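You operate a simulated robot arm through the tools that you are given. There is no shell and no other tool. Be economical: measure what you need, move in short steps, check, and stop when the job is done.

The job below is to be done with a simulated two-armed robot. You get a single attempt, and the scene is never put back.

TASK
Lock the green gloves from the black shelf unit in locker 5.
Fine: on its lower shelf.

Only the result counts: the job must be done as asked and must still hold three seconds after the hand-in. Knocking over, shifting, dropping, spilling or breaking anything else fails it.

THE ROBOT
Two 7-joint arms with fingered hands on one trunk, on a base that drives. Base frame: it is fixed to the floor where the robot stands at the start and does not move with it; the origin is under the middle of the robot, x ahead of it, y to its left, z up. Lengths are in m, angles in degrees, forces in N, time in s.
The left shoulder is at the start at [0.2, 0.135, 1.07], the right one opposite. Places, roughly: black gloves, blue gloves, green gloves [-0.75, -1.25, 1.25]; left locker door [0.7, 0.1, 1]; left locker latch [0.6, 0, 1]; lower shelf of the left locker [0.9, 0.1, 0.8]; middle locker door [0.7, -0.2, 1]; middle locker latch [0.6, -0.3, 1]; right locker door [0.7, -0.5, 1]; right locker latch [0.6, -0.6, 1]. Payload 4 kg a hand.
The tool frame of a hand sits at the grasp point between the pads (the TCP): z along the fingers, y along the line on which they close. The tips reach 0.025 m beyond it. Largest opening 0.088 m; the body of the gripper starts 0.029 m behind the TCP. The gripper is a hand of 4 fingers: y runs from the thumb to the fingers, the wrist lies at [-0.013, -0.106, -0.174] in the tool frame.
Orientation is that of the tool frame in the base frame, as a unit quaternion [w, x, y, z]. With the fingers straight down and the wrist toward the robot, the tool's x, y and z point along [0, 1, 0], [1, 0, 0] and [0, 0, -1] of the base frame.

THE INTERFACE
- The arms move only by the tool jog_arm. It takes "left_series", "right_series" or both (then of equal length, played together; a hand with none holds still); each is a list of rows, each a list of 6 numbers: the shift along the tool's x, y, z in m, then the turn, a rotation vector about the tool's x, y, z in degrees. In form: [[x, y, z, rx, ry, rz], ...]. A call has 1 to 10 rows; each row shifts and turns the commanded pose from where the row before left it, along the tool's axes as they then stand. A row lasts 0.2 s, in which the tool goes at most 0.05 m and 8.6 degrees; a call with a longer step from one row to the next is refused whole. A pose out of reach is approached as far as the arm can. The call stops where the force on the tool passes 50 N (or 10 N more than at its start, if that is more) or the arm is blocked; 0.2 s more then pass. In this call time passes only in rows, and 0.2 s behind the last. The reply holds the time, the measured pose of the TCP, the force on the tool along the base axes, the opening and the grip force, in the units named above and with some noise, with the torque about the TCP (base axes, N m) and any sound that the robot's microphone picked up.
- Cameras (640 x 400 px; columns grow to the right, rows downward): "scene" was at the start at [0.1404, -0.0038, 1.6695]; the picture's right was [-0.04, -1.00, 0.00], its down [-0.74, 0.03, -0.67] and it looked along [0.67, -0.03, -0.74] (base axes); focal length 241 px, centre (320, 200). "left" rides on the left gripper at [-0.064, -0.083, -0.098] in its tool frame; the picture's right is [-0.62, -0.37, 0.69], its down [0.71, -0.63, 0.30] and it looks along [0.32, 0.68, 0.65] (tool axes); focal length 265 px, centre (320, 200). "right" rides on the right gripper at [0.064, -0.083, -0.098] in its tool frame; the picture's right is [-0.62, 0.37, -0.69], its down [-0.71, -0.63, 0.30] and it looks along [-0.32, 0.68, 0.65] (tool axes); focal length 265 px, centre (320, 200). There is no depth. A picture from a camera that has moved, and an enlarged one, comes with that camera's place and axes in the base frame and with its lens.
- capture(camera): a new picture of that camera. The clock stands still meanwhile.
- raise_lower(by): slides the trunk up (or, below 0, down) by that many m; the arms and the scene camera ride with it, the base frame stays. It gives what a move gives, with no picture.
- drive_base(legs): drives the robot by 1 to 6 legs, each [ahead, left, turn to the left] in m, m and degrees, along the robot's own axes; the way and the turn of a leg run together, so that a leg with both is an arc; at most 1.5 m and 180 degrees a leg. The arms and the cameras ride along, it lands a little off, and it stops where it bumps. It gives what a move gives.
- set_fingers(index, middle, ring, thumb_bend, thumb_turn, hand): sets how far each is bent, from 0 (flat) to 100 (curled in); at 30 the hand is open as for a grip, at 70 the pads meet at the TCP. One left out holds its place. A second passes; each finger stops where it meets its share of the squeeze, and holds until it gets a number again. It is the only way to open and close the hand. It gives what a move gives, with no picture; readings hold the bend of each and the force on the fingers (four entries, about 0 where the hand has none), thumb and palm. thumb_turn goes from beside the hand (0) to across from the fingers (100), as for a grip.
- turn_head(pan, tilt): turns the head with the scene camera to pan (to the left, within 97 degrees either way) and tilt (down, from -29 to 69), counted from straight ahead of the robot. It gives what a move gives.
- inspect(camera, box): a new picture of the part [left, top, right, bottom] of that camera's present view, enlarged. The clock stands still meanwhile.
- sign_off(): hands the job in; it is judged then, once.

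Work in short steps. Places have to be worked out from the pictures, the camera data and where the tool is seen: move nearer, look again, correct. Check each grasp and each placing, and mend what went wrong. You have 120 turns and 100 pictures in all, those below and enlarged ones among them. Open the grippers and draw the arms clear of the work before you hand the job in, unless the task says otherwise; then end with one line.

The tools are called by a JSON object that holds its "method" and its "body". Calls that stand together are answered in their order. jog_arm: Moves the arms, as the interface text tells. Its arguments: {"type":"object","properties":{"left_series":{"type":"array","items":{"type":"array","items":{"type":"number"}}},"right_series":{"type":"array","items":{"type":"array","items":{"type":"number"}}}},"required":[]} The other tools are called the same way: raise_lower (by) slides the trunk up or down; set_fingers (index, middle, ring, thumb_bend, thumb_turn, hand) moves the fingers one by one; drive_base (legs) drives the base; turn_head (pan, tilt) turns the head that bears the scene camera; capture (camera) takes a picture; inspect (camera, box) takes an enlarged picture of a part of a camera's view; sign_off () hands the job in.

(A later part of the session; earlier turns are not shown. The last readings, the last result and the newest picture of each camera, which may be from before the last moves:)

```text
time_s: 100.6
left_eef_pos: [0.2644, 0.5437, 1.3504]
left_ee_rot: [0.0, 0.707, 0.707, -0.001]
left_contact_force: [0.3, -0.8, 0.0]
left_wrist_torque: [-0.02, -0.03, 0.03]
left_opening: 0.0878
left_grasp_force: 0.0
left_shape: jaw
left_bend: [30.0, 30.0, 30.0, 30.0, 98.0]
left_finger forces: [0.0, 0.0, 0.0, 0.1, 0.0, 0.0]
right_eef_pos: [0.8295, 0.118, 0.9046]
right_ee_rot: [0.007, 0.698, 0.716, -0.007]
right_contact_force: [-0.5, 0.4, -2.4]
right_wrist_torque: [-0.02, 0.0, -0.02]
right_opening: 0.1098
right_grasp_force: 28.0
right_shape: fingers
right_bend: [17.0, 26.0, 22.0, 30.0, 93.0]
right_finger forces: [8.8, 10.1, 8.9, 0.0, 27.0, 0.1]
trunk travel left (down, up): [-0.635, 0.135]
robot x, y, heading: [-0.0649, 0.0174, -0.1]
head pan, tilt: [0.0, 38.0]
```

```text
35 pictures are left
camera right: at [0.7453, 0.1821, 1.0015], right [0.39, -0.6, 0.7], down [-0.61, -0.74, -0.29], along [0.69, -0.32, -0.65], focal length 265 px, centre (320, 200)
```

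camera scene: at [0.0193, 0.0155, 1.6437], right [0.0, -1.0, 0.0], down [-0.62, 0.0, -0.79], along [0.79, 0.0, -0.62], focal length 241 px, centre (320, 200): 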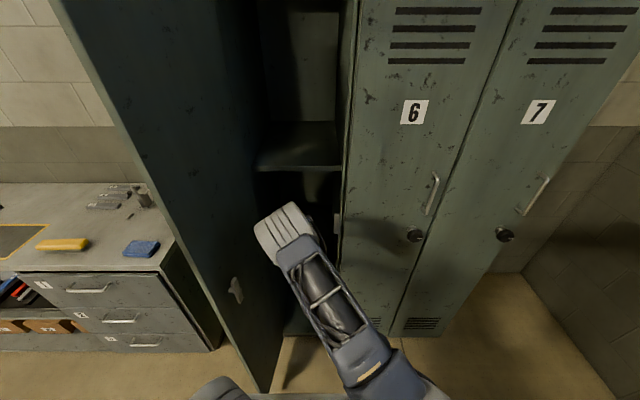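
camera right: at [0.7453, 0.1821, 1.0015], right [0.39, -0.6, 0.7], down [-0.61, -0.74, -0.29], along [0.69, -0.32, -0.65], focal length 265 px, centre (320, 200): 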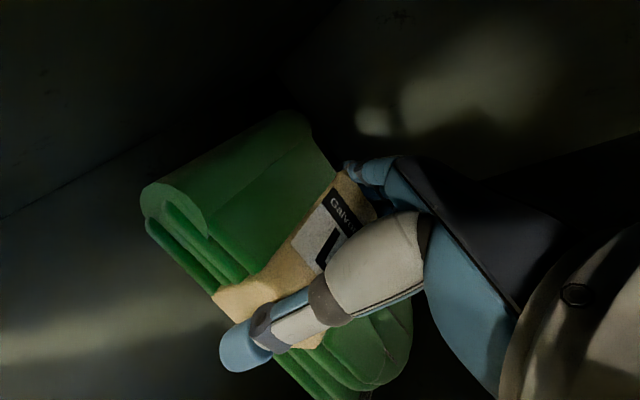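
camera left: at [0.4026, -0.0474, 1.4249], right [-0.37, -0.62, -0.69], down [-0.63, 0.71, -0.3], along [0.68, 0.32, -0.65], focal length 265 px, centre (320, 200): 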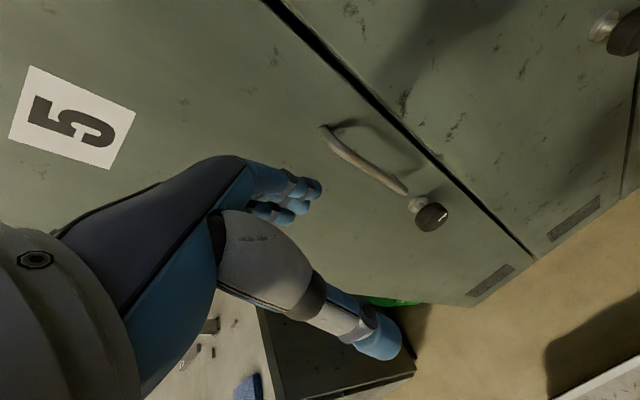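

The gloves are over the shelf at z≈0.865 (bottom). I lower gently until contact.

{"method": "jog_arm", "body": {"right_series": [[0, 0, 0.02, 0, 0, 0], [0, 0, 0.02, 0, 0, 0], [0, 0, 0.015, 0, 0, 0]]}}

{"method": "jog_arm", "body": {"right_series": [[0, 0, 0.008, 0, 0, 0], [0, 0, 0.008, 0, 0, 0]]}}

{"method": "capture", "body": {"camera": "right"}}

```text
time_s: 101.4
left_eef_pos: [0.2642, 0.5427, 1.3501]
left_ee_rot: [0.0, 0.707, 0.707, 0.001]
left_contact_force: [0.1, 0.1, 1.6]
left_wrist_torque: [0.01, 0.0, 0.02]
left_opening: 0.0873
left_grasp_force: 0.0
left_shape: jaw
left_bend: [30.0, 30.0, 30.0, 30.0, 98.0]
left_finger forces: [0.0, 0.0, 0.0, 0.1, 0.0, 0.0]
right_eef_pos: [0.8297, 0.117, 0.8502]
right_ee_rot: [0.007, 0.699, 0.716, -0.007]
right_contact_force: [-0.4, -0.4, -2.9]
right_wrist_torque: [0.05, 0.02, 0.0]
right_opening: 0.11
right_grasp_force: 27.4
right_shape: fingers
right_bend: [17.0, 26.0, 22.0, 30.0, 93.0]
right_finger forces: [8.7, 10.0, 9.0, 0.0, 26.8, 0.0]
trunk travel left (down, up): [-0.635, 0.135]
robot x, y, heading: [-0.0662, 0.0196, -0.1]
head pan, tilt: [0.0, 38.0]
```

```text
time_s: 102.0
left_eef_pos: [0.2637, 0.5421, 1.351]
left_ee_rot: [0.0, 0.707, 0.707, 0.0]
left_contact_force: [-1.0, 0.5, 0.2]
left_wrist_torque: [0.02, -0.01, 0.02]
left_opening: 0.0875
left_grasp_force: 0.1
left_shape: jaw
left_bend: [30.0, 30.0, 30.0, 30.0, 98.0]
left_finger forces: [0.0, 0.0, 0.1, 0.0, 0.0, 0.0]
right_eef_pos: [0.8301, 0.1161, 0.8329]
right_ee_rot: [0.006, 0.697, 0.717, -0.006]
right_contact_force: [0.0, 0.6, -3.5]
right_wrist_torque: [-0.03, -0.02, 0.0]
right_opening: 0.1098
right_grasp_force: 27.0
right_shape: fingers
right_bend: [17.0, 26.0, 22.0, 30.0, 93.0]
right_finger forces: [8.7, 10.1, 9.0, 0.1, 26.7, 0.0]
trunk travel left (down, up): [-0.635, 0.135]
robot x, y, heading: [-0.0714, 0.0176, 0.1]
head pan, tilt: [0.0, 38.0]
```

```text
34 pictures are left
camera right: at [0.7452, 0.1809, 0.9314], right [0.39, -0.6, 0.7], down [-0.61, -0.74, -0.29], along [0.69, -0.32, -0.65], focal length 265 px, centre (320, 200)
```

right: 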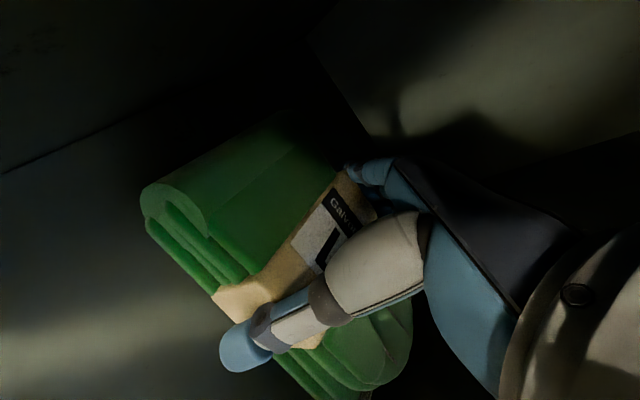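

No contact yet. I lower further in small steps watching the force.

{"method": "jog_arm", "body": {"right_series": [[0, 0, 0.006, 0, 0, 0], [0, 0, 0.006, 0, 0, 0]]}}

{"method": "jog_arm", "body": {"right_series": [[0, 0, 0.006, 0, 0, 0]]}}

{"method": "jog_arm", "body": {"right_series": [[0, 0, 0.006, 0, 0, 0]]}}

```text
time_s: 102.6
left_eef_pos: [0.2656, 0.543, 1.3509]
left_ee_rot: [0.0, 0.707, 0.707, -0.001]
left_contact_force: [0.6, -0.9, -0.1]
left_wrist_torque: [0.0, -0.02, -0.01]
left_opening: 0.0877
left_grasp_force: 0.0
left_shape: jaw
left_bend: [30.0, 30.0, 30.0, 30.0, 98.0]
left_finger forces: [0.0, 0.1, 0.1, 0.0, 0.1, 0.1]
right_eef_pos: [0.8305, 0.1164, 0.8227]
right_ee_rot: [0.006, 0.698, 0.716, -0.007]
right_contact_force: [0.2, 0.4, -3.0]
right_wrist_torque: [0.09, -0.01, -0.03]
right_opening: 0.1099
right_grasp_force: 26.8
right_shape: fingers
right_bend: [17.0, 26.0, 22.0, 30.0, 93.0]
right_finger forces: [8.7, 10.0, 8.9, 0.0, 26.6, 0.0]
trunk travel left (down, up): [-0.635, 0.135]
robot x, y, heading: [-0.0698, 0.0157, -0.1]
head pan, tilt: [0.0, 38.0]
```

```text
time_s: 103.0
left_eef_pos: [0.265, 0.5431, 1.3496]
left_ee_rot: [0.001, 0.708, 0.707, 0.0]
left_contact_force: [-0.9, -0.1, -0.2]
left_wrist_torque: [0.02, 0.02, 0.0]
left_opening: 0.0875
left_grasp_force: 0.1
left_shape: jaw
left_bend: [30.0, 30.0, 30.0, 30.0, 98.0]
left_finger forces: [0.1, 0.0, 0.0, 0.1, 0.0, 0.0]
right_eef_pos: [0.8301, 0.1155, 0.8174]
right_ee_rot: [0.005, 0.698, 0.716, -0.007]
right_contact_force: [0.5, -0.7, -2.7]
right_wrist_torque: [0.03, 0.0, 0.0]
right_opening: 0.1098
right_grasp_force: 27.2
right_shape: fingers
right_bend: [17.0, 26.0, 22.0, 30.0, 93.0]
right_finger forces: [8.7, 10.0, 8.9, 0.0, 26.7, 0.0]
trunk travel left (down, up): [-0.635, 0.135]
robot x, y, heading: [-0.0693, 0.0182, 0.1]
head pan, tilt: [0.0, 38.0]
```

```text
time_s: 103.4
left_eef_pos: [0.2643, 0.5416, 1.3503]
left_ee_rot: [0.001, 0.707, 0.707, -0.001]
left_contact_force: [0.0, -0.9, 0.3]
left_wrist_torque: [-0.01, 0.0, -0.04]
left_opening: 0.0875
left_grasp_force: 0.1
left_shape: jaw
left_bend: [30.0, 30.0, 30.0, 30.0, 98.0]
left_finger forces: [0.0, 0.1, 0.0, 0.1, 0.1, 0.0]
right_eef_pos: [0.8299, 0.1157, 0.8105]
right_ee_rot: [0.005, 0.698, 0.716, -0.007]
right_contact_force: [-0.5, 0.4, -3.9]
right_wrist_torque: [0.01, 0.01, 0.0]
right_opening: 0.1098
right_grasp_force: 26.9
right_shape: fingers
right_bend: [17.0, 26.0, 22.0, 30.0, 93.0]
right_finger forces: [8.8, 10.1, 8.9, 0.0, 26.7, 0.0]
trunk travel left (down, up): [-0.635, 0.135]
robot x, y, heading: [-0.0685, 0.0154, -0.0]
head pan, tilt: [0.0, 38.0]
```

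Still free; I keep lowering.

{"method": "jog_arm", "body": {"right_series": [[0, 0, 0.006, 0, 0, 0], [0, 0, 0.004, 0, 0, 0]]}}

{"method": "jog_arm", "body": {"right_series": [[0, 0, 0.006, 0, 0, 0]]}}

{"method": "capture", "body": {"camera": "right"}}

```text
time_s: 104.0
left_eef_pos: [0.2642, 0.5415, 1.35]
left_ee_rot: [0.0, 0.708, 0.707, 0.0]
left_contact_force: [0.1, -0.1, 0.6]
left_wrist_torque: [0.02, -0.01, -0.02]
left_opening: 0.0877
left_grasp_force: 0.0
left_shape: jaw
left_bend: [30.0, 30.0, 30.0, 30.0, 98.0]
left_finger forces: [0.0, 0.0, 0.0, 0.1, 0.0, 0.0]
right_eef_pos: [0.8293, 0.1156, 0.8012]
right_ee_rot: [0.007, 0.698, 0.716, -0.007]
right_contact_force: [-0.1, 0.4, -3.2]
right_wrist_torque: [0.06, 0.0, 0.0]
right_opening: 0.1099
right_grasp_force: 26.9
right_shape: fingers
right_bend: [17.0, 26.0, 22.0, 30.0, 93.0]
right_finger forces: [8.8, 10.0, 9.0, 0.1, 26.6, 0.1]
trunk travel left (down, up): [-0.635, 0.135]
robot x, y, heading: [-0.0674, 0.0166, -0.4]
head pan, tilt: [0.0, 38.0]
```

```text
time_s: 104.4
left_eef_pos: [0.2636, 0.5439, 1.3514]
left_ee_rot: [0.001, 0.707, 0.708, 0.001]
left_contact_force: [-0.9, 0.6, 0.3]
left_wrist_torque: [-0.01, -0.01, -0.01]
left_opening: 0.0879
left_grasp_force: 0.0
left_shape: jaw
left_bend: [30.0, 30.0, 30.0, 30.0, 98.0]
left_finger forces: [0.0, 0.0, 0.0, 0.0, 0.1, 0.1]
right_eef_pos: [0.8301, 0.1145, 0.7964]
right_ee_rot: [0.005, 0.698, 0.716, -0.007]
right_contact_force: [-0.4, -0.8, -2.0]
right_wrist_torque: [0.07, -0.04, 0.0]
right_opening: 0.1099
right_grasp_force: 28.2
right_shape: fingers
right_bend: [17.0, 26.0, 22.0, 30.0, 93.0]
right_finger forces: [9.7, 9.8, 9.0, 0.1, 27.4, 0.1]
trunk travel left (down, up): [-0.635, 0.135]
robot x, y, heading: [-0.0685, 0.0179, -0.2]
head pan, tilt: [0.0, 38.0]
```

```text
33 pictures are left
camera right: at [0.7445, 0.1801, 0.8931], right [0.38, -0.6, 0.7], down [-0.61, -0.74, -0.29], along [0.69, -0.32, -0.65], focal length 265 px, centre (320, 200)
```

right: 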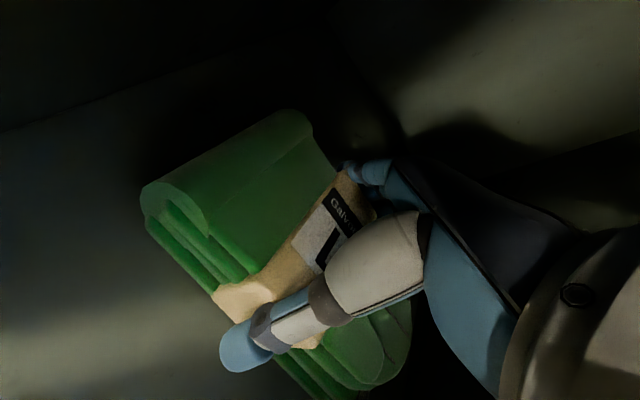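

A slight change in finger load suggests first contact at TCP z≈0.796. I go a few millimetres more to seat them.

{"method": "jog_arm", "body": {"right_series": [[0, 0, 0.005, 0, 0, 0]]}}

{"method": "jog_arm", "body": {"right_series": [[0, 0, 0.004, 0, 0, 0]]}}

```text
time_s: 104.8
left_eef_pos: [0.2624, 0.5426, 1.352]
left_ee_rot: [0.0, 0.707, 0.707, -0.001]
left_contact_force: [-0.8, 0.7, -1.1]
left_wrist_torque: [0.01, 0.0, 0.03]
left_opening: 0.0876
left_grasp_force: 0.0
left_shape: jaw
left_bend: [30.0, 30.0, 30.0, 30.0, 98.0]
left_finger forces: [0.1, 0.0, 0.0, 0.0, 0.0, 0.0]
right_eef_pos: [0.83, 0.1168, 0.7933]
right_ee_rot: [0.008, 0.697, 0.717, -0.005]
right_contact_force: [-7.0, -2.8, 16.1]
right_wrist_torque: [0.11, -0.1, -0.02]
right_opening: 0.1105
right_grasp_force: 32.2
right_shape: fingers
right_bend: [17.0, 26.0, 22.0, 30.0, 93.0]
right_finger forces: [11.6, 9.2, 8.8, 0.1, 35.1, 0.0]
trunk travel left (down, up): [-0.635, 0.135]
robot x, y, heading: [-0.0672, 0.0184, -0.2]
head pan, tilt: [0.0, 38.0]
```

```text
time_s: 105.2
left_eef_pos: [0.2629, 0.5413, 1.3526]
left_ee_rot: [0.001, 0.707, 0.707, 0.001]
left_contact_force: [0.3, -0.5, 0.3]
left_wrist_torque: [-0.02, 0.0, -0.02]
left_opening: 0.0876
left_grasp_force: 0.0
left_shape: jaw
left_bend: [30.0, 30.0, 30.0, 30.0, 98.0]
left_finger forces: [0.1, 0.1, 0.0, 0.1, 0.0, 0.0]
right_eef_pos: [0.8304, 0.116, 0.7923]
right_ee_rot: [0.008, 0.697, 0.717, -0.004]
right_contact_force: [-16.2, -5.0, 42.6]
right_wrist_torque: [0.06, 0.07, -0.07]
right_opening: 0.1119
right_grasp_force: 36.9
right_shape: fingers
right_bend: [17.0, 26.0, 22.0, 25.0, 93.0]
right_finger forces: [12.1, 8.0, 7.8, 0.0, 45.7, 0.0]
trunk travel left (down, up): [-0.635, 0.135]
robot x, y, heading: [-0.0695, 0.0195, -0.2]
head pan, tilt: [0.0, 38.0]
```

Seated on the shelf. I relieve the pressure slightly, open the fingers and rise.

{"method": "jog_arm", "body": {"right_series": [[0, 0, -0.005, 0, 0, 0]]}}

{"method": "set_fingers", "body": {"hand": "right", "index": 8, "middle": 8, "ring": 8, "thumb_bend": 6}}

{"method": "jog_arm", "body": {"right_series": [[0, 0, -0.02, 0, 0, 0], [0, 0, -0.03, 0, 0, 0], [0, 0, -0.03, 0, 0, 0], [0, 0, -0.03, 0, 0, 0]]}}

{"method": "capture", "body": {"camera": "right"}}

```text
time_s: 105.6
left_eef_pos: [0.2624, 0.5422, 1.3514]
left_ee_rot: [0.0, 0.707, 0.707, 0.0]
left_contact_force: [-0.7, 0.0, -1.0]
left_wrist_torque: [0.04, 0.0, -0.02]
left_opening: 0.0877
left_grasp_force: 0.0
left_shape: jaw
left_bend: [30.0, 30.0, 30.0, 30.0, 98.0]
left_finger forces: [0.1, 0.1, 0.1, 0.1, 0.0, 0.1]
right_eef_pos: [0.8305, 0.1167, 0.7929]
right_ee_rot: [0.007, 0.698, 0.716, -0.005]
right_contact_force: [-1.0, -0.7, 24.8]
right_wrist_torque: [0.05, -0.19, -0.02]
right_opening: 0.1114
right_grasp_force: 32.8
right_shape: fingers
right_bend: [16.0, 26.0, 22.0, 29.0, 93.0]
right_finger forces: [12.1, 10.2, 9.9, 0.1, 32.9, 0.1]
trunk travel left (down, up): [-0.635, 0.135]
robot x, y, heading: [-0.0708, 0.0146, 0.1]
head pan, tilt: [0.0, 38.0]
```

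```text
time_s: 106.6
left_eef_pos: [0.2628, 0.5422, 1.3506]
left_ee_rot: [-0.001, 0.707, 0.707, 0.0]
left_contact_force: [0.2, -0.6, -0.6]
left_wrist_torque: [0.0, 0.0, -0.01]
left_opening: 0.0876
left_grasp_force: 0.1
left_shape: jaw
left_bend: [30.0, 30.0, 30.0, 30.0, 98.0]
left_finger forces: [0.0, 0.1, 0.0, 0.0, 0.1, 0.1]
right_eef_pos: [0.8291, 0.1154, 0.7891]
right_ee_rot: [0.006, 0.698, 0.716, -0.008]
right_contact_force: [-1.6, 1.3, 0.6]
right_wrist_torque: [0.01, -0.01, -0.01]
right_opening: 0.1238
right_grasp_force: 0.2
right_shape: fingers
right_bend: [8.0, 8.0, 8.0, 5.0, 97.0]
right_finger forces: [0.0, 0.0, 0.0, 0.1, 1.0, 0.1]
trunk travel left (down, up): [-0.635, 0.135]
robot x, y, heading: [-0.0662, 0.0135, -0.1]
head pan, tilt: [0.0, 38.0]
```

```text
time_s: 107.6
left_eef_pos: [0.2638, 0.5419, 1.351]
left_ee_rot: [0.0, 0.707, 0.707, -0.001]
left_contact_force: [1.2, 0.3, -0.2]
left_wrist_torque: [0.03, 0.03, 0.0]
left_opening: 0.0878
left_grasp_force: 0.2
left_shape: jaw
left_bend: [30.0, 30.0, 30.0, 30.0, 98.0]
left_finger forces: [0.0, 0.0, 0.1, 0.1, 0.1, 0.0]
right_eef_pos: [0.8285, 0.1186, 0.901]
right_ee_rot: [0.005, 0.698, 0.716, -0.008]
right_contact_force: [0.3, 0.3, 0.3]
right_wrist_torque: [-0.03, 0.0, 0.0]
right_opening: 0.1236
right_grasp_force: 0.1
right_shape: fingers
right_bend: [8.0, 8.0, 8.0, 6.0, 97.0]
right_finger forces: [0.0, 0.1, 0.0, 0.1, 0.1, 0.0]
trunk travel left (down, up): [-0.635, 0.135]
robot x, y, heading: [-0.0661, 0.0144, -0.0]
head pan, tilt: [0.0, 38.0]
```

```text
32 pictures are left
camera right: at [0.7435, 0.1822, 0.9997], right [0.39, -0.6, 0.7], down [-0.61, -0.74, -0.29], along [0.69, -0.32, -0.65], focal length 265 px, centre (320, 200)
```

right: 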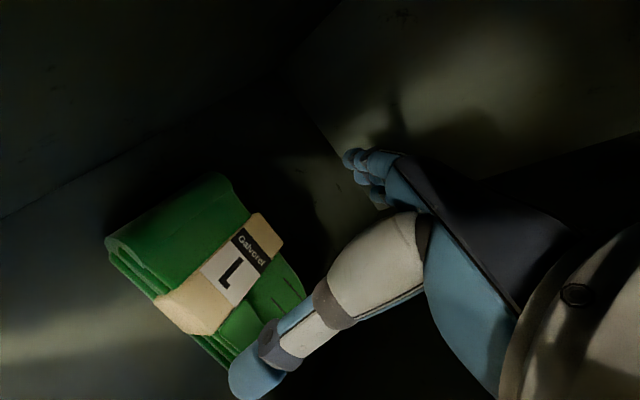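

The gloves lie flat on the lower shelf. I back the robot straight out.

{"method": "drive_base", "body": {"legs": [[-0.2, 0, 0], [-0.15, 0, 0]]}}

{"method": "capture", "body": {"camera": "scene"}}

```text
time_s: 110.2
left_eef_pos: [-0.0907, 0.5434, 1.3502]
left_ee_rot: [0.0, 0.706, 0.708, 0.001]
left_contact_force: [0.3, 0.0, 0.0]
left_wrist_torque: [-0.02, 0.02, 0.04]
left_opening: 0.0877
left_grasp_force: 0.1
left_shape: jaw
left_bend: [30.0, 30.0, 30.0, 30.0, 98.0]
left_finger forces: [0.0, 0.1, 0.1, 0.0, 0.0, 0.0]
right_eef_pos: [0.4759, 0.1204, 0.9029]
right_ee_rot: [0.005, 0.697, 0.717, -0.007]
right_contact_force: [0.2, -0.5, 0.8]
right_wrist_torque: [-0.04, -0.04, -0.01]
right_opening: 0.1234
right_grasp_force: 0.2
right_shape: fingers
right_bend: [8.0, 8.0, 8.0, 6.0, 97.0]
right_finger forces: [0.0, 0.1, 0.0, 0.0, 0.0, 0.0]
trunk travel left (down, up): [-0.635, 0.135]
robot x, y, heading: [-0.4184, 0.0172, 0.0]
head pan, tilt: [0.0, 38.0]
```

```text
31 pictures are left
camera scene: at [-0.2731, 0.0159, 1.6437], right [0.0, -1.0, 0.0], down [-0.62, 0.0, -0.79], along [0.79, 0.0, -0.62], focal length 241 px, centre (320, 200)
```

scene: 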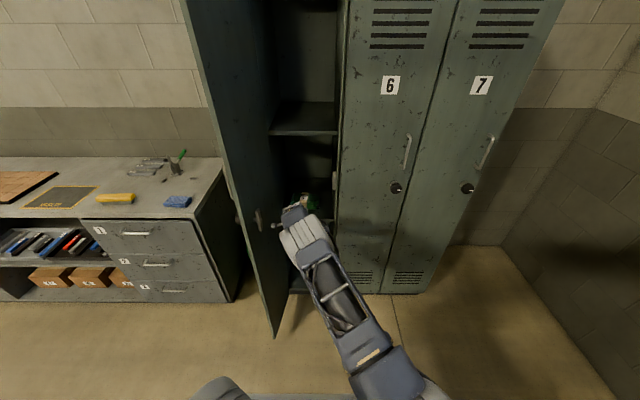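

I retract the right hand to the right, and bring the left hand forward on the outer side of the door.

{"method": "jog_arm", "body": {"right_series": [[-0.03, -0.035, 0, 0, 0, 0], [-0.04, -0.025, 0, 0, 0, 0], [-0.045, -0.01, 0, 0, 0, 0], [-0.045, 0, 0, 0, 0, 0], [-0.045, 0, 0, 0, 0, 0], [-0.045, 0, 0, 0, 0, 0], [-0.045, 0, 0, 0, 0, 0], [-0.045, 0, 0, 0, 0, 0]], "left_series": [[0, 0.04, 0, 0, 0, 0], [0, 0.04, 0, 0, 0, 0], [0, 0.04, 0, 0, 0, 0], [0, 0.04, 0, 0, 0, 0], [0, 0.04, 0, 0, 0, 0], [0, 0.04, 0, 0, 0, 0], [0, 0.04, 0, 0, 0, 0], [0, 0.03, 0, 0, 0, 0]]}}

{"method": "drive_base", "body": {"legs": [[0.18, 0.0, 0]]}}

{"method": "capture", "body": {"camera": "scene"}}

```text
time_s: 112.0
left_eef_pos: [0.2201, 0.5448, 1.3528]
left_ee_rot: [0.0, 0.705, 0.709, 0.0]
left_contact_force: [-0.2, 0.9, 0.4]
left_wrist_torque: [-0.01, -0.02, 0.0]
left_opening: 0.0878
left_grasp_force: 0.1
left_shape: jaw
left_bend: [30.0, 30.0, 30.0, 30.0, 98.0]
left_finger forces: [0.0, 0.0, 0.1, 0.0, 0.1, 0.0]
right_eef_pos: [0.4149, -0.2216, 0.9086]
right_ee_rot: [0.005, 0.696, 0.718, -0.006]
right_contact_force: [-0.1, 0.2, 0.2]
right_wrist_torque: [-0.01, 0.02, -0.01]
right_opening: 0.1238
right_grasp_force: 0.0
right_shape: fingers
right_bend: [8.0, 8.0, 8.0, 6.0, 97.0]
right_finger forces: [0.1, 0.0, 0.1, 0.1, 0.0, 0.0]
trunk travel left (down, up): [-0.635, 0.135]
robot x, y, heading: [-0.4233, 0.0151, 0.2]
head pan, tilt: [0.0, 38.0]
```

```text
time_s: 113.5
left_eef_pos: [0.3908, 0.5449, 1.3547]
left_ee_rot: [0.0, 0.705, 0.709, 0.0]
left_contact_force: [-0.3, 0.0, -0.7]
left_wrist_torque: [0.01, -0.02, 0.0]
left_opening: 0.0877
left_grasp_force: 0.0
left_shape: jaw
left_bend: [30.0, 30.0, 30.0, 30.0, 98.0]
left_finger forces: [0.1, 0.0, 0.0, 0.1, 0.1, 0.1]
right_eef_pos: [0.5746, -0.2226, 0.8986]
right_ee_rot: [-0.009, 0.697, 0.717, -0.021]
right_contact_force: [-26.5, 0.1, 2.8]
right_wrist_torque: [0.0, 0.2, -0.13]
right_opening: 0.1146
right_grasp_force: 13.1
right_shape: fingers
right_bend: [13.0, 13.0, 17.0, 6.0, 97.0]
right_finger forces: [8.1, 9.5, 8.8, 0.0, 0.0, 0.1]
trunk travel left (down, up): [-0.635, 0.135]
robot x, y, heading: [-0.2468, 0.0164, 0.3]
head pan, tilt: [0.0, 38.0]
stopped in leg 1: the force on the tool passed its limit at 53 N (the readings are from after the stop); the commanded pose is now the measured one
```

```text
30 pictures are left
camera scene: at [-0.1014, 0.0169, 1.644], right [0.01, -1.0, 0.0], down [-0.62, 0.0, -0.79], along [0.79, 0.0, -0.62], focal length 241 px, centre (320, 200)
```

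scene: 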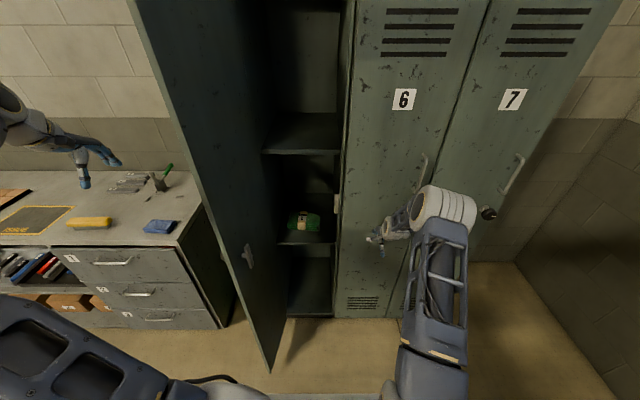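

The right fingers bumped locker 6's door lightly; I pull that hand back at once and check the locker 6 knob.

{"method": "jog_arm", "body": {"right_series": [[0, -0.045, 0, 0, 0, 0], [0, -0.045, 0, 0, 0, 0], [0, -0.045, 0, 0, 0, 0]]}}

{"method": "set_fingers", "body": {"hand": "right", "index": 60, "middle": 60, "ring": 60, "thumb_bend": 40}}

{"method": "inspect", "body": {"camera": "scene", "box": [340, 130, 540, 270]}}

```text
time_s: 114.3
left_eef_pos: [0.3929, 0.5454, 1.3518]
left_ee_rot: [0.0, 0.705, 0.709, 0.0]
left_contact_force: [0.2, 0.1, -0.2]
left_wrist_torque: [-0.02, 0.01, -0.02]
left_opening: 0.0876
left_grasp_force: 0.0
left_shape: jaw
left_bend: [30.0, 30.0, 30.0, 30.0, 98.0]
left_finger forces: [0.0, 0.1, 0.0, 0.0, 0.0, 0.1]
right_eef_pos: [0.4475, -0.2265, 0.9046]
right_ee_rot: [-0.005, 0.697, 0.717, -0.016]
right_contact_force: [-0.1, -0.4, -0.3]
right_wrist_torque: [0.02, 0.0, 0.0]
right_opening: 0.1234
right_grasp_force: 0.0
right_shape: fingers
right_bend: [8.0, 8.0, 8.0, 6.0, 97.0]
right_finger forces: [0.0, 0.1, 0.0, 0.0, 0.0, 0.1]
trunk travel left (down, up): [-0.635, 0.135]
robot x, y, heading: [-0.2472, 0.0178, 0.5]
head pan, tilt: [0.0, 38.0]
```

```text
time_s: 115.3
left_eef_pos: [0.3929, 0.5461, 1.352]
left_ee_rot: [0.0, 0.705, 0.709, 0.0]
left_contact_force: [-0.1, -1.2, 0.3]
left_wrist_torque: [0.0, 0.0, 0.02]
left_opening: 0.0878
left_grasp_force: 0.1
left_shape: jaw
left_bend: [30.0, 30.0, 30.0, 30.0, 98.0]
left_finger forces: [0.0, 0.1, 0.1, 0.1, 0.0, 0.0]
right_eef_pos: [0.4462, -0.228, 0.9041]
right_ee_rot: [-0.006, 0.696, 0.718, -0.018]
right_contact_force: [0.6, -0.5, 0.1]
right_wrist_torque: [0.02, 0.01, 0.01]
right_opening: 0.0418
right_grasp_force: 0.1
right_shape: fingers
right_bend: [60.0, 60.0, 60.0, 40.0, 97.0]
right_finger forces: [0.0, 0.0, 0.1, 0.0, 0.1, 0.0]
trunk travel left (down, up): [-0.635, 0.135]
robot x, y, heading: [-0.2468, 0.0163, 0.4]
head pan, tilt: [0.0, 38.0]
```

```text
2.86 times, centred on (440, 200) of scene
camera zoom: at [-0.1002, 0.0169, 1.6437], right [0.01, -1.0, 0.0], down [-0.62, 0.0, -0.79], along [0.79, 0.0, -0.62], focal length 687 px, centre (-23, 200)
```

zoom: 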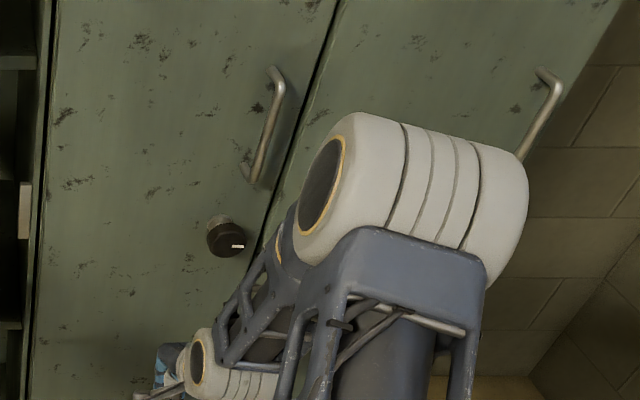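

Locker 6's knob is unchanged. I make a loose fist with the left hand, move it forward and sweep it right against the outside of the door.

{"method": "set_fingers", "body": {"hand": "left", "index": 65, "middle": 65, "ring": 65, "thumb_bend": 60}}

{"method": "jog_arm", "body": {"left_series": [[0, 0.04, 0, 0, 0, 0], [-0.04, 0.02, 0, 0, 0, 0], [-0.04, 0, 0, 0, 0, 0], [-0.04, 0, 0, 0, 0, 0], [-0.04, 0, 0, 0, 0, 0], [-0.04, 0, 0, 0, 0, 0]]}}

{"method": "capture", "body": {"camera": "scene"}}

```text
time_s: 116.3
left_eef_pos: [0.3924, 0.5444, 1.3531]
left_ee_rot: [0.0, 0.706, 0.709, 0.0]
left_contact_force: [0.7, 0.1, 0.6]
left_wrist_torque: [-0.01, 0.0, 0.01]
left_opening: 0.0146
left_grasp_force: 0.0
left_shape: fingers
left_bend: [65.0, 65.0, 65.0, 60.0, 98.0]
left_finger forces: [0.0, 0.1, 0.1, 0.1, 0.1, 0.0]
right_eef_pos: [0.4437, -0.2277, 0.9044]
right_ee_rot: [-0.005, 0.696, 0.718, -0.018]
right_contact_force: [0.6, -0.3, 0.6]
right_wrist_torque: [0.03, 0.01, 0.01]
right_opening: 0.042
right_grasp_force: 0.1
right_shape: fingers
right_bend: [60.0, 60.0, 60.0, 40.0, 97.0]
right_finger forces: [0.0, 0.0, 0.0, 0.0, 0.0, 0.1]
trunk travel left (down, up): [-0.635, 0.135]
robot x, y, heading: [-0.2468, 0.0182, 0.2]
head pan, tilt: [0.0, 38.0]
```

```text
time_s: 117.7
left_eef_pos: [0.4536, 0.3444, 1.3515]
left_ee_rot: [0.001, 0.706, 0.708, 0.0]
left_contact_force: [0.2, 1.2, -0.5]
left_wrist_torque: [0.0, -0.02, -0.02]
left_opening: 0.0146
left_grasp_force: 0.0
left_shape: fingers
left_bend: [65.0, 65.0, 65.0, 60.0, 98.0]
left_finger forces: [0.0, 0.0, 0.1, 0.1, 0.0, 0.0]
right_eef_pos: [0.4451, -0.2273, 0.9042]
right_ee_rot: [-0.005, 0.697, 0.717, -0.018]
right_contact_force: [0.6, -0.5, -0.6]
right_wrist_torque: [-0.01, -0.02, 0.0]
right_opening: 0.0422
right_grasp_force: 0.0
right_shape: fingers
right_bend: [60.0, 60.0, 60.0, 40.0, 97.0]
right_finger forces: [0.0, 0.1, 0.1, 0.0, 0.1, 0.1]
trunk travel left (down, up): [-0.635, 0.135]
robot x, y, heading: [-0.2481, 0.0128, 0.3]
head pan, tilt: [0.0, 38.0]
```

```text
28 pictures are left
camera scene: at [-0.1002, 0.0174, 1.6437], right [0.01, -1.0, 0.0], down [-0.62, 0.0, -0.79], along [0.79, 0.0, -0.62], focal length 241 px, centre (320, 200)
```

scene: 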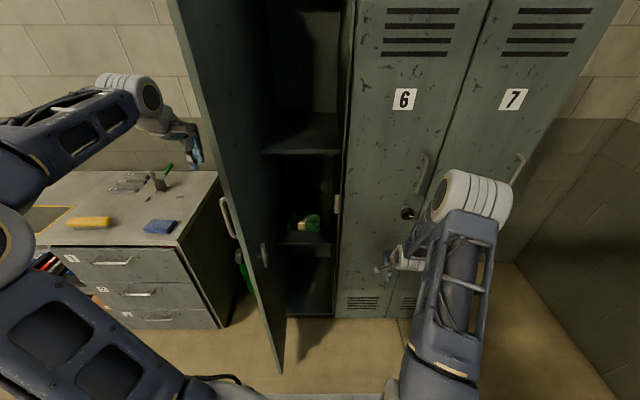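

The door starts to swing. I keep sweeping right, gradually adding forward motion.

{"method": "jog_arm", "body": {"left_series": [[-0.04, 0, 0, 0, 0, 0], [-0.04, 0, 0, 0, 0, 0], [-0.04, 0, 0, 0, 0, 0], [-0.04, 0, 0, 0, 0, 0], [-0.03, 0.02, 0, 0, 0, 0]]}}

{"method": "capture", "body": {"camera": "scene"}}

```text
time_s: 118.9
left_eef_pos: [0.4757, 0.1532, 1.3526]
left_ee_rot: [0.0, 0.705, 0.709, -0.001]
left_contact_force: [-0.1, 0.1, 0.0]
left_wrist_torque: [-0.03, -0.02, -0.06]
left_opening: 0.0147
left_grasp_force: 0.0
left_shape: fingers
left_bend: [65.0, 65.0, 65.0, 60.0, 98.0]
left_finger forces: [0.0, 0.1, 0.0, 0.0, 0.1, 0.0]
right_eef_pos: [0.445, -0.2273, 0.9059]
right_ee_rot: [-0.007, 0.697, 0.717, -0.017]
right_contact_force: [0.2, 0.2, -0.5]
right_wrist_torque: [-0.06, -0.02, 0.0]
right_opening: 0.0421
right_grasp_force: 0.2
right_shape: fingers
right_bend: [60.0, 60.0, 60.0, 40.0, 97.0]
right_finger forces: [0.0, 0.0, 0.1, 0.0, 0.1, 0.0]
trunk travel left (down, up): [-0.635, 0.135]
robot x, y, heading: [-0.2481, 0.0152, 0.1]
head pan, tilt: [0.0, 38.0]
```

```text
27 pictures are left
camera scene: at [-0.1006, 0.0172, 1.6437], right [0.01, -1.0, 0.0], down [-0.62, 0.0, -0.79], along [0.79, 0.0, -0.62], focal length 241 px, centre (320, 200)
```

scene: 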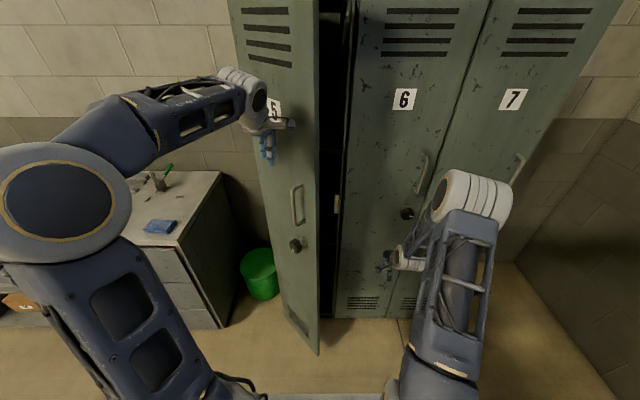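

Door at about 40°. I push forward and slightly right to swing it nearly shut.

{"method": "jog_arm", "body": {"left_series": [[-0.03, 0.02, 0, 0, 0, 0], [-0.03, 0.025, 0, 0, 0, 0], [-0.02, 0.03, 0, 0, 0, 0], [-0.01, 0.03, 0, 0, 0, 0]]}}

{"method": "capture", "body": {"camera": "scene"}}

```text
time_s: 119.9
left_eef_pos: [0.4815, 0.1432, 1.3517]
left_ee_rot: [0.0, 0.705, 0.709, 0.0]
left_contact_force: [1.1, 0.4, 0.4]
left_wrist_torque: [0.02, 0.04, -0.02]
left_opening: 0.0149
left_grasp_force: 0.0
left_shape: fingers
left_bend: [65.0, 65.0, 65.0, 60.0, 98.0]
left_finger forces: [0.0, 0.0, 0.0, 0.0, 0.0, 0.1]
left hand out of reach, approached as far as the arm can: row 1, 2, 3, 4
right_eef_pos: [0.446, -0.2286, 0.903]
right_ee_rot: [-0.006, 0.696, 0.717, -0.017]
right_contact_force: [-0.1, -0.3, -0.3]
right_wrist_torque: [-0.01, 0.01, 0.02]
right_opening: 0.042
right_grasp_force: 0.0
right_shape: fingers
right_bend: [60.0, 60.0, 60.0, 40.0, 97.0]
right_finger forces: [0.0, 0.0, 0.1, 0.0, 0.0, 0.1]
trunk travel left (down, up): [-0.635, 0.135]
robot x, y, heading: [-0.2485, 0.0148, 0.1]
head pan, tilt: [0.0, 38.0]
```

```text
26 pictures are left
camera scene: at [-0.1002, 0.0168, 1.6437], right [0.01, -1.0, 0.0], down [-0.62, 0.0, -0.79], along [0.79, 0.0, -0.62], focal length 241 px, centre (320, 200)
```

scene: 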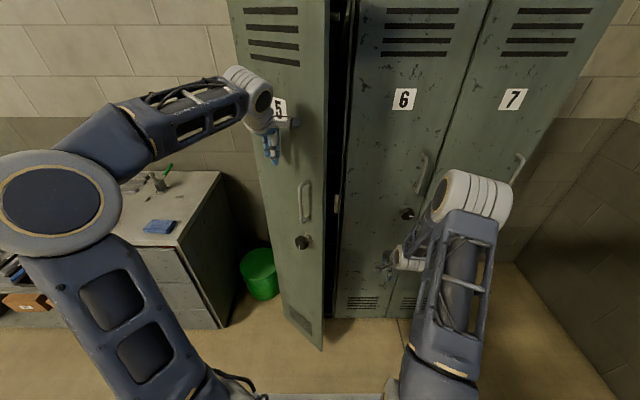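

The left arm is at its limit with the door at ~30°. I withdraw it and pitch the right hand forward (needed for the knob anyway) to finish the closing.

{"method": "jog_arm", "body": {"left_series": [[0, -0.04, 0, 0, 0, 0], [0.02, -0.04, 0, 0, 0, 0], [0.03, -0.03, 0, 0, 0, 0], [0.04, 0, 0, 0, 0, 0], [0.04, 0, 0, 0, 0, 0], [0.04, 0, 0, 0, 0, 0]], "right_series": [[0, -0.03, -0.01, -8, 0, 0], [0, 0, 0, -8, 0, 0], [0, 0, 0, -8, 0, 0], [0, 0, 0, -8, 0, 0], [0, 0, 0, -8, 0, 0], [0, 0, 0, -8, 0, 0]]}}

{"method": "jog_arm", "body": {"right_series": [[0, 0, 0, -8, 0, 0], [0, 0, 0, -8, 0, 0], [0, 0, 0, -8, 0, 0], [0, 0, 0, -8, 0, 0], [0, 0, 0, -8, 0, 0], [0, 0, 0, -2, 0, 0]]}}

{"method": "capture", "body": {"camera": "scene"}}

```text
time_s: 121.3
left_eef_pos: [0.3702, 0.3117, 1.3522]
left_ee_rot: [0.0, 0.705, 0.709, -0.001]
left_contact_force: [-0.2, 0.2, 1.2]
left_wrist_torque: [0.0, -0.04, 0.01]
left_opening: 0.0148
left_grasp_force: 0.2
left_shape: fingers
left_bend: [65.0, 65.0, 65.0, 60.0, 98.0]
left_finger forces: [0.1, 0.1, 0.0, 0.0, 0.1, 0.1]
right_eef_pos: [0.4151, -0.2267, 0.916]
right_ee_rot: [0.279, 0.638, 0.662, 0.277]
right_contact_force: [0.5, -0.3, 0.1]
right_wrist_torque: [-0.01, -0.02, 0.02]
right_opening: 0.0419
right_grasp_force: 0.0
right_shape: fingers
right_bend: [60.0, 60.0, 60.0, 40.0, 97.0]
right_finger forces: [0.0, 0.0, 0.0, 0.1, 0.1, 0.0]
trunk travel left (down, up): [-0.635, 0.135]
robot x, y, heading: [-0.2451, 0.0135, 0.3]
head pan, tilt: [0.0, 38.0]
```

```text
time_s: 122.7
left_eef_pos: [0.371, 0.313, 1.3508]
left_ee_rot: [0.001, 0.705, 0.709, 0.0]
left_contact_force: [-0.8, 0.0, -0.1]
left_wrist_torque: [0.02, -0.04, -0.01]
left_opening: 0.0143
left_grasp_force: 0.2
left_shape: fingers
left_bend: [65.0, 65.0, 65.0, 60.0, 98.0]
left_finger forces: [0.1, 0.0, 0.0, 0.1, 0.0, 0.0]
right_eef_pos: [0.4143, -0.2274, 0.916]
right_ee_rot: [0.489, 0.496, 0.519, 0.495]
right_contact_force: [-0.9, -0.6, 0.1]
right_wrist_torque: [-0.01, -0.02, 0.0]
right_opening: 0.0423
right_grasp_force: 0.0
right_shape: fingers
right_bend: [60.0, 60.0, 60.0, 40.0, 97.0]
right_finger forces: [0.0, 0.0, 0.1, 0.1, 0.0, 0.0]
trunk travel left (down, up): [-0.635, 0.135]
robot x, y, heading: [-0.2494, 0.0165, 0.5]
head pan, tilt: [0.0, 38.0]
```

```text
25 pictures are left
camera scene: at [-0.1002, 0.0169, 1.6437], right [0.01, -1.0, 0.0], down [-0.62, 0.0, -0.79], along [0.79, 0.0, -0.62], focal length 241 px, centre (320, 200)
```

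scene: 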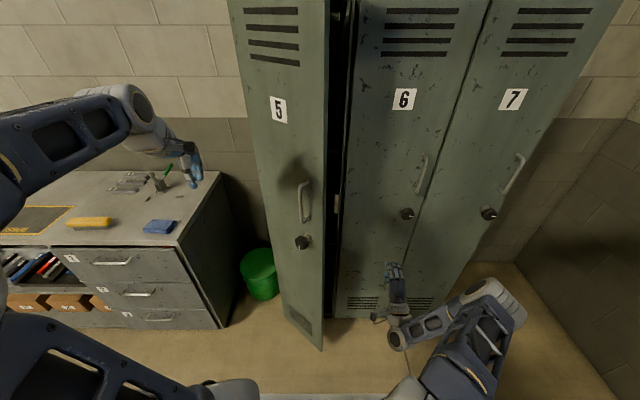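

The right hand points forward now. I move it left in front of the door, just below the knob, and then push forward.

{"method": "jog_arm", "body": {"right_series": [[0.045, -0.004, -0.01, 0, 0, 0], [0.045, -0.004, -0.01, 0, 0, 0], [0.045, -0.004, 0, 0, 0, 0], [0.045, -0.004, 0, 0, 0, 0], [0.045, 0, 0, 0, 0, 0], [0.03, 0, 0, 0, 0, 0], [0, 0, 0.035, 0, 0, 0], [0, 0, 0.035, 0, 0, 0], [0, 0, 0.035, 0, 0, 0]]}}

{"method": "capture", "body": {"camera": "scene"}}

```text
time_s: 124.5
left_eef_pos: [0.3698, 0.3106, 1.3514]
left_ee_rot: [0.0, 0.705, 0.709, 0.0]
left_contact_force: [-0.7, 0.7, 0.9]
left_wrist_torque: [0.03, 0.02, 0.0]
left_opening: 0.0145
left_grasp_force: 0.2
left_shape: fingers
left_bend: [65.0, 65.0, 65.0, 60.0, 98.0]
left_finger forces: [0.1, 0.1, 0.0, 0.1, 0.0, 0.1]
right_eef_pos: [0.4489, 0.0184, 0.8947]
right_ee_rot: [0.495, 0.505, 0.512, 0.488]
right_contact_force: [-11.6, -15.9, -0.5]
right_wrist_torque: [0.4, -0.25, -0.76]
right_opening: 0.0417
right_grasp_force: 9.6
right_shape: fingers
right_bend: [60.0, 60.0, 55.0, 40.0, 97.0]
right_finger forces: [0.0, 0.0, 20.0, 0.1, 0.0, 0.0]
trunk travel left (down, up): [-0.635, 0.135]
robot x, y, heading: [-0.2481, 0.0173, 0.2]
head pan, tilt: [0.0, 38.0]
stopped in row 9 (right hand): the force on the tool passed its limit at 66 N (the readings are from after the stop); the commanded pose is now the measured one
```

```text
24 pictures are left
camera scene: at [-0.1013, 0.0155, 1.6438], right [0.0, -1.0, 0.0], down [-0.62, 0.0, -0.79], along [0.79, 0.0, -0.62], focal length 241 px, centre (320, 200)
```

scene: 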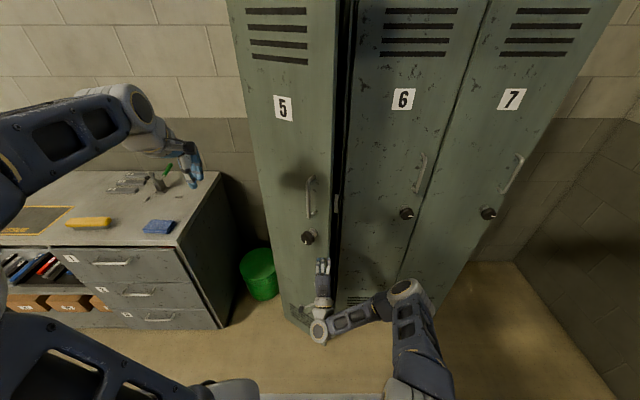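

The door moved to ~20°; the stop came from pushing too fast. I push on slowly.

{"method": "jog_arm", "body": {"right_series": [[0, 0, 0.012, 0, 0, 0], [0, 0, 0.014, 0, 0, 0], [-0.002, 0, 0.016, 0, 0, 0], [-0.002, 0, 0.016, 0, 0, 0], [-0.002, 0, 0.016, 0, 0, 0], [-0.002, 0, 0.016, 0, 0, 0]]}}

{"method": "capture", "body": {"camera": "scene"}}

```text
time_s: 125.0
left_eef_pos: [0.3713, 0.3096, 1.3513]
left_ee_rot: [0.0, 0.706, 0.708, 0.0]
left_contact_force: [0.1, -0.2, 0.1]
left_wrist_torque: [0.03, -0.01, -0.01]
left_opening: 0.0148
left_grasp_force: 0.1
left_shape: fingers
left_bend: [65.0, 65.0, 65.0, 60.0, 98.0]
left_finger forces: [0.1, 0.0, 0.0, 0.0, 0.1, 0.0]
right_eef_pos: [0.4635, 0.0099, 0.8922]
right_ee_rot: [0.502, 0.511, 0.504, 0.483]
right_contact_force: [-8.7, -16.0, -0.1]
right_wrist_torque: [0.39, -0.22, -0.74]
right_opening: 0.0422
right_grasp_force: 9.7
right_shape: fingers
right_bend: [60.0, 60.0, 53.0, 40.0, 97.0]
right_finger forces: [0.0, 0.1, 19.0, 0.0, 0.0, 0.0]
trunk travel left (down, up): [-0.635, 0.135]
robot x, y, heading: [-0.2482, 0.0128, 0.4]
head pan, tilt: [0.0, 38.0]
stopped in row 2 (right hand): the force on the tool passed its limit at 57 N (the readings are from after the stop); the commanded pose is now the measured one
```

```text
23 pictures are left
camera scene: at [-0.1014, 0.015, 1.6439], right [0.0, -1.0, 0.0], down [-0.62, 0.0, -0.79], along [0.79, 0.0, -0.62], focal length 241 px, centre (320, 200)
```

scene: 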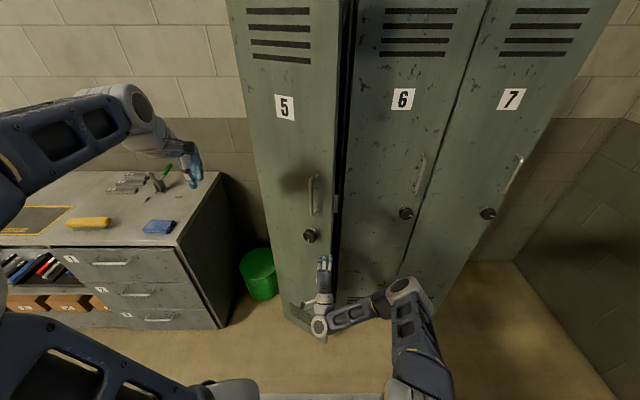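

It stops again. I look with the hand camera at what is touching.

{"method": "capture", "body": {"camera": "right"}}

{"method": "inspect", "body": {"camera": "scene", "box": [270, 190, 390, 350]}}

```text
22 pictures are left
camera right: at [0.3638, 0.077, 0.8118], right [-0.7, -0.6, 0.4], down [0.27, -0.73, -0.63], along [0.67, -0.33, 0.67], focal length 265 px, centre (320, 200)
```

right: 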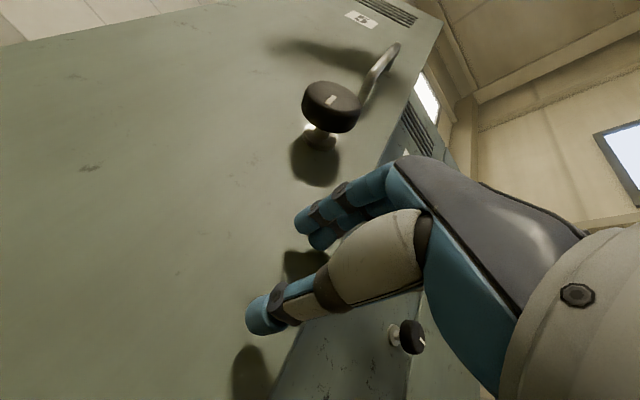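

```text
2.50 times, centred on (330, 270) of scene
camera zoom: at [-0.1014, 0.015, 1.6439], right [0.0, -1.0, 0.0], down [-0.62, 0.0, -0.79], along [0.79, 0.0, -0.62], focal length 602 px, centre (295, 25)
```

zoom: 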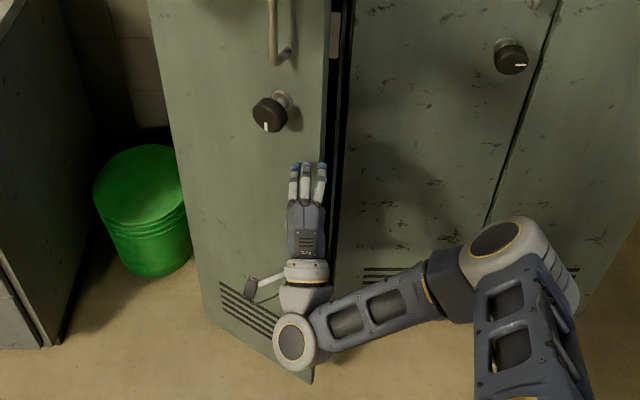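

The rightmost finger seems to straddle the door's free edge. I back off, shift 6 cm left and push on the face instead.

{"method": "jog_arm", "body": {"right_series": [[0, 0, -0.03, 0, 0, 0], [0, 0, -0.03, 0, 0, 0], [0.04, 0, 0, 0, 0, 0], [0.035, 0, 0, 0, 0, 0], [0, 0, 0.02, 0, 0, 0], [0, 0, 0.02, 0, 0, 0], [0, 0, 0.02, 0, 0, 0], [0, 0, 0.02, 0, 0, 0], [0, 0, 0.02, 0, 0, 0], [0, 0, 0.02, 0, 0, 0]]}}

{"method": "capture", "body": {"camera": "scene"}}

```text
time_s: 127.2
left_eef_pos: [0.3704, 0.3107, 1.3507]
left_ee_rot: [0.0, 0.706, 0.708, 0.0]
left_contact_force: [-1.0, -0.8, -1.5]
left_wrist_torque: [0.02, -0.01, -0.02]
left_opening: 0.0147
left_grasp_force: 0.1
left_shape: fingers
left_bend: [65.0, 65.0, 65.0, 60.0, 98.0]
left_finger forces: [0.0, 0.0, 0.0, 0.0, 0.0, 0.1]
right_eef_pos: [0.5352, 0.0835, 0.8987]
right_ee_rot: [0.499, 0.509, 0.507, 0.484]
right_contact_force: [0.1, 1.1, 0.2]
right_wrist_torque: [-0.03, 0.03, 0.01]
right_opening: 0.0418
right_grasp_force: 0.1
right_shape: fingers
right_bend: [60.0, 60.0, 60.0, 40.0, 97.0]
right_finger forces: [0.0, 0.1, 0.1, 0.1, 0.0, 0.0]
right hand out of reach, approached as far as the arm can: row 3, 4
trunk travel left (down, up): [-0.635, 0.135]
robot x, y, heading: [-0.2508, 0.0163, 0.4]
head pan, tilt: [0.0, 38.0]
```

```text
20 pictures are left
camera scene: at [-0.1009, 0.0159, 1.6437], right [0.0, -1.0, 0.0], down [-0.62, 0.0, -0.79], along [0.79, 0.0, -0.62], focal length 241 px, centre (320, 200)
```

scene: 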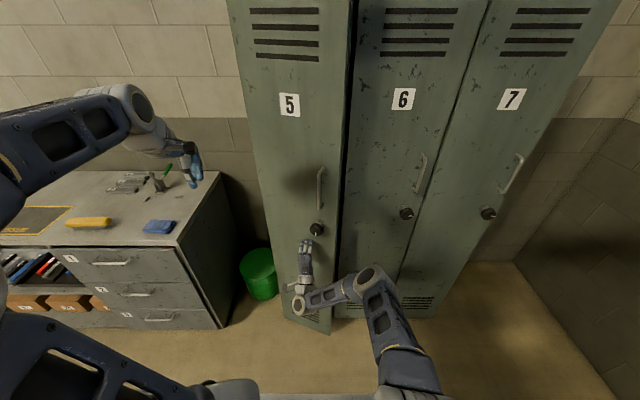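

Now the door is nearly shut (~10°). I continue pushing forward.

{"method": "jog_arm", "body": {"right_series": [[0, 0, 0.02, 0, 0, 0], [0, 0, 0.02, 0, 0, 0], [0, 0, 0.015, 0, 0, 0], [0, 0, 0.012, 0, 0, 0], [0, 0, 0.01, 0, 0, 0], [0, 0, 0.01, 0, 0, 0], [0, 0, 0.008, 0, 0, 0]]}}

{"method": "inspect", "body": {"camera": "scene", "box": [240, 60, 440, 340]}}

```text
time_s: 128.7
left_eef_pos: [0.3687, 0.3105, 1.352]
left_ee_rot: [0.0, 0.706, 0.708, 0.0]
left_contact_force: [-0.4, 0.7, 0.6]
left_wrist_torque: [-0.01, -0.02, -0.02]
left_opening: 0.0147
left_grasp_force: 0.0
left_shape: fingers
left_bend: [65.0, 65.0, 65.0, 60.0, 98.0]
left_finger forces: [0.0, 0.0, 0.0, 0.0, 0.1, 0.0]
right_eef_pos: [0.6188, 0.0857, 0.8951]
right_ee_rot: [0.5, 0.507, 0.505, 0.488]
right_contact_force: [-20.1, -2.5, 3.2]
right_wrist_torque: [0.09, -0.46, 0.03]
right_opening: 0.0423
right_grasp_force: 9.6
right_shape: fingers
right_bend: [59.0, 59.0, 60.0, 40.0, 97.0]
right_finger forces: [15.6, 4.1, 0.1, 0.0, 0.0, 0.0]
trunk travel left (down, up): [-0.635, 0.135]
robot x, y, heading: [-0.2498, 0.0121, 0.4]
head pan, tilt: [0.0, 38.0]
stopped in row 7 (right hand): the force on the tool passed its limit at 65 N (the readings are from after the stop); the commanded pose is now the measured one
```

```text
1.43 times, centred on (340, 200) of scene
camera zoom: at [-0.1025, 0.0156, 1.6439], right [0.0, -1.0, 0.0], down [-0.62, 0.0, -0.79], along [0.79, 0.0, -0.62], focal length 344 px, centre (291, 200)
```

zoom: 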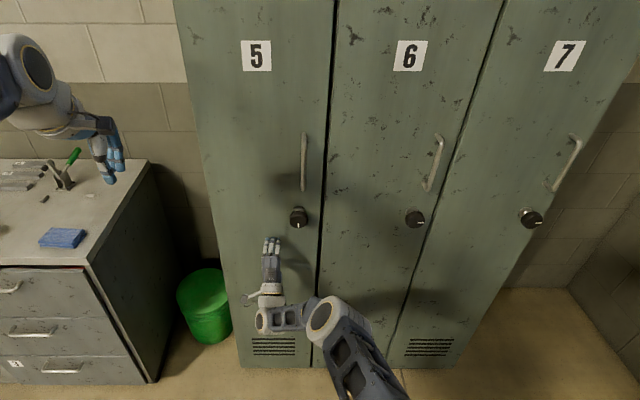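

The door is fully shut against the frame. I back off, open the hand and line up on the knob with vertical closing.

{"method": "jog_arm", "body": {"right_series": [[0, 0, -0.045, 0, 0, 0], [0, 0, -0.045, 0, 0, 0], [-0.03, 0.035, 0, 0, 0, 0], [-0.03, 0.035, 0, 0, 0, 0], [-0.028, 0.035, 0, 0, 0, 0], [0, 0.02, 0, 0, 0, 0]]}}

{"method": "set_fingers", "body": {"hand": "right", "index": 30, "middle": 30, "ring": 30, "thumb_bend": 30}}

{"method": "capture", "body": {"camera": "right"}}

```text
time_s: 130.1
left_eef_pos: [0.3708, 0.3106, 1.3506]
left_ee_rot: [-0.001, 0.706, 0.709, -0.001]
left_contact_force: [-0.4, 0.2, 0.0]
left_wrist_torque: [0.01, 0.0, -0.01]
left_opening: 0.0148
left_grasp_force: 0.2
left_shape: fingers
left_bend: [65.0, 65.0, 65.0, 60.0, 98.0]
left_finger forces: [0.1, 0.0, 0.1, 0.0, 0.0, 0.0]
right_eef_pos: [0.5321, -0.0015, 1.0231]
right_ee_rot: [0.499, 0.507, 0.507, 0.487]
right_contact_force: [0.8, -0.3, 0.1]
right_wrist_torque: [0.02, 0.0, -0.02]
right_opening: 0.0419
right_grasp_force: 0.0
right_shape: fingers
right_bend: [60.0, 60.0, 60.0, 40.0, 97.0]
right_finger forces: [0.0, 0.1, 0.0, 0.1, 0.0, 0.1]
trunk travel left (down, up): [-0.635, 0.135]
robot x, y, heading: [-0.2497, 0.016, 0.3]
head pan, tilt: [0.0, 38.0]
```

```text
time_s: 131.1
left_eef_pos: [0.3711, 0.3099, 1.3524]
left_ee_rot: [0.0, 0.706, 0.709, 0.0]
left_contact_force: [0.3, 0.4, -0.2]
left_wrist_torque: [-0.01, -0.01, -0.02]
left_opening: 0.015
left_grasp_force: 0.1
left_shape: fingers
left_bend: [65.0, 65.0, 65.0, 60.0, 98.0]
left_finger forces: [0.1, 0.0, 0.0, 0.0, 0.1, 0.1]
right_eef_pos: [0.5313, 0.0008, 1.0225]
right_ee_rot: [0.499, 0.507, 0.507, 0.488]
right_contact_force: [-0.9, -0.4, 0.4]
right_wrist_torque: [0.01, -0.03, 0.0]
right_opening: 0.0841
right_grasp_force: 0.0
right_shape: fingers
right_bend: [30.0, 30.0, 30.0, 30.0, 97.0]
right_finger forces: [0.0, 0.0, 0.1, 0.0, 0.0, 0.0]
trunk travel left (down, up): [-0.635, 0.135]
robot x, y, heading: [-0.2471, 0.0161, 0.3]
head pan, tilt: [0.0, 38.0]
```

```text
18 pictures are left
camera right: at [0.4315, 0.0647, 0.9419], right [-0.69, -0.61, 0.39], down [0.28, -0.72, -0.63], along [0.67, -0.32, 0.67], focal length 265 px, centre (320, 200)
```

right: 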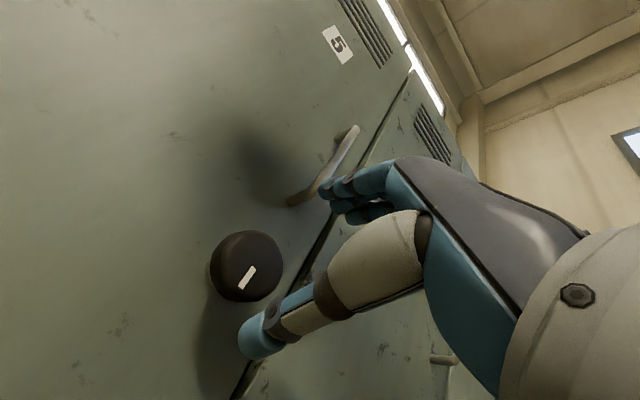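

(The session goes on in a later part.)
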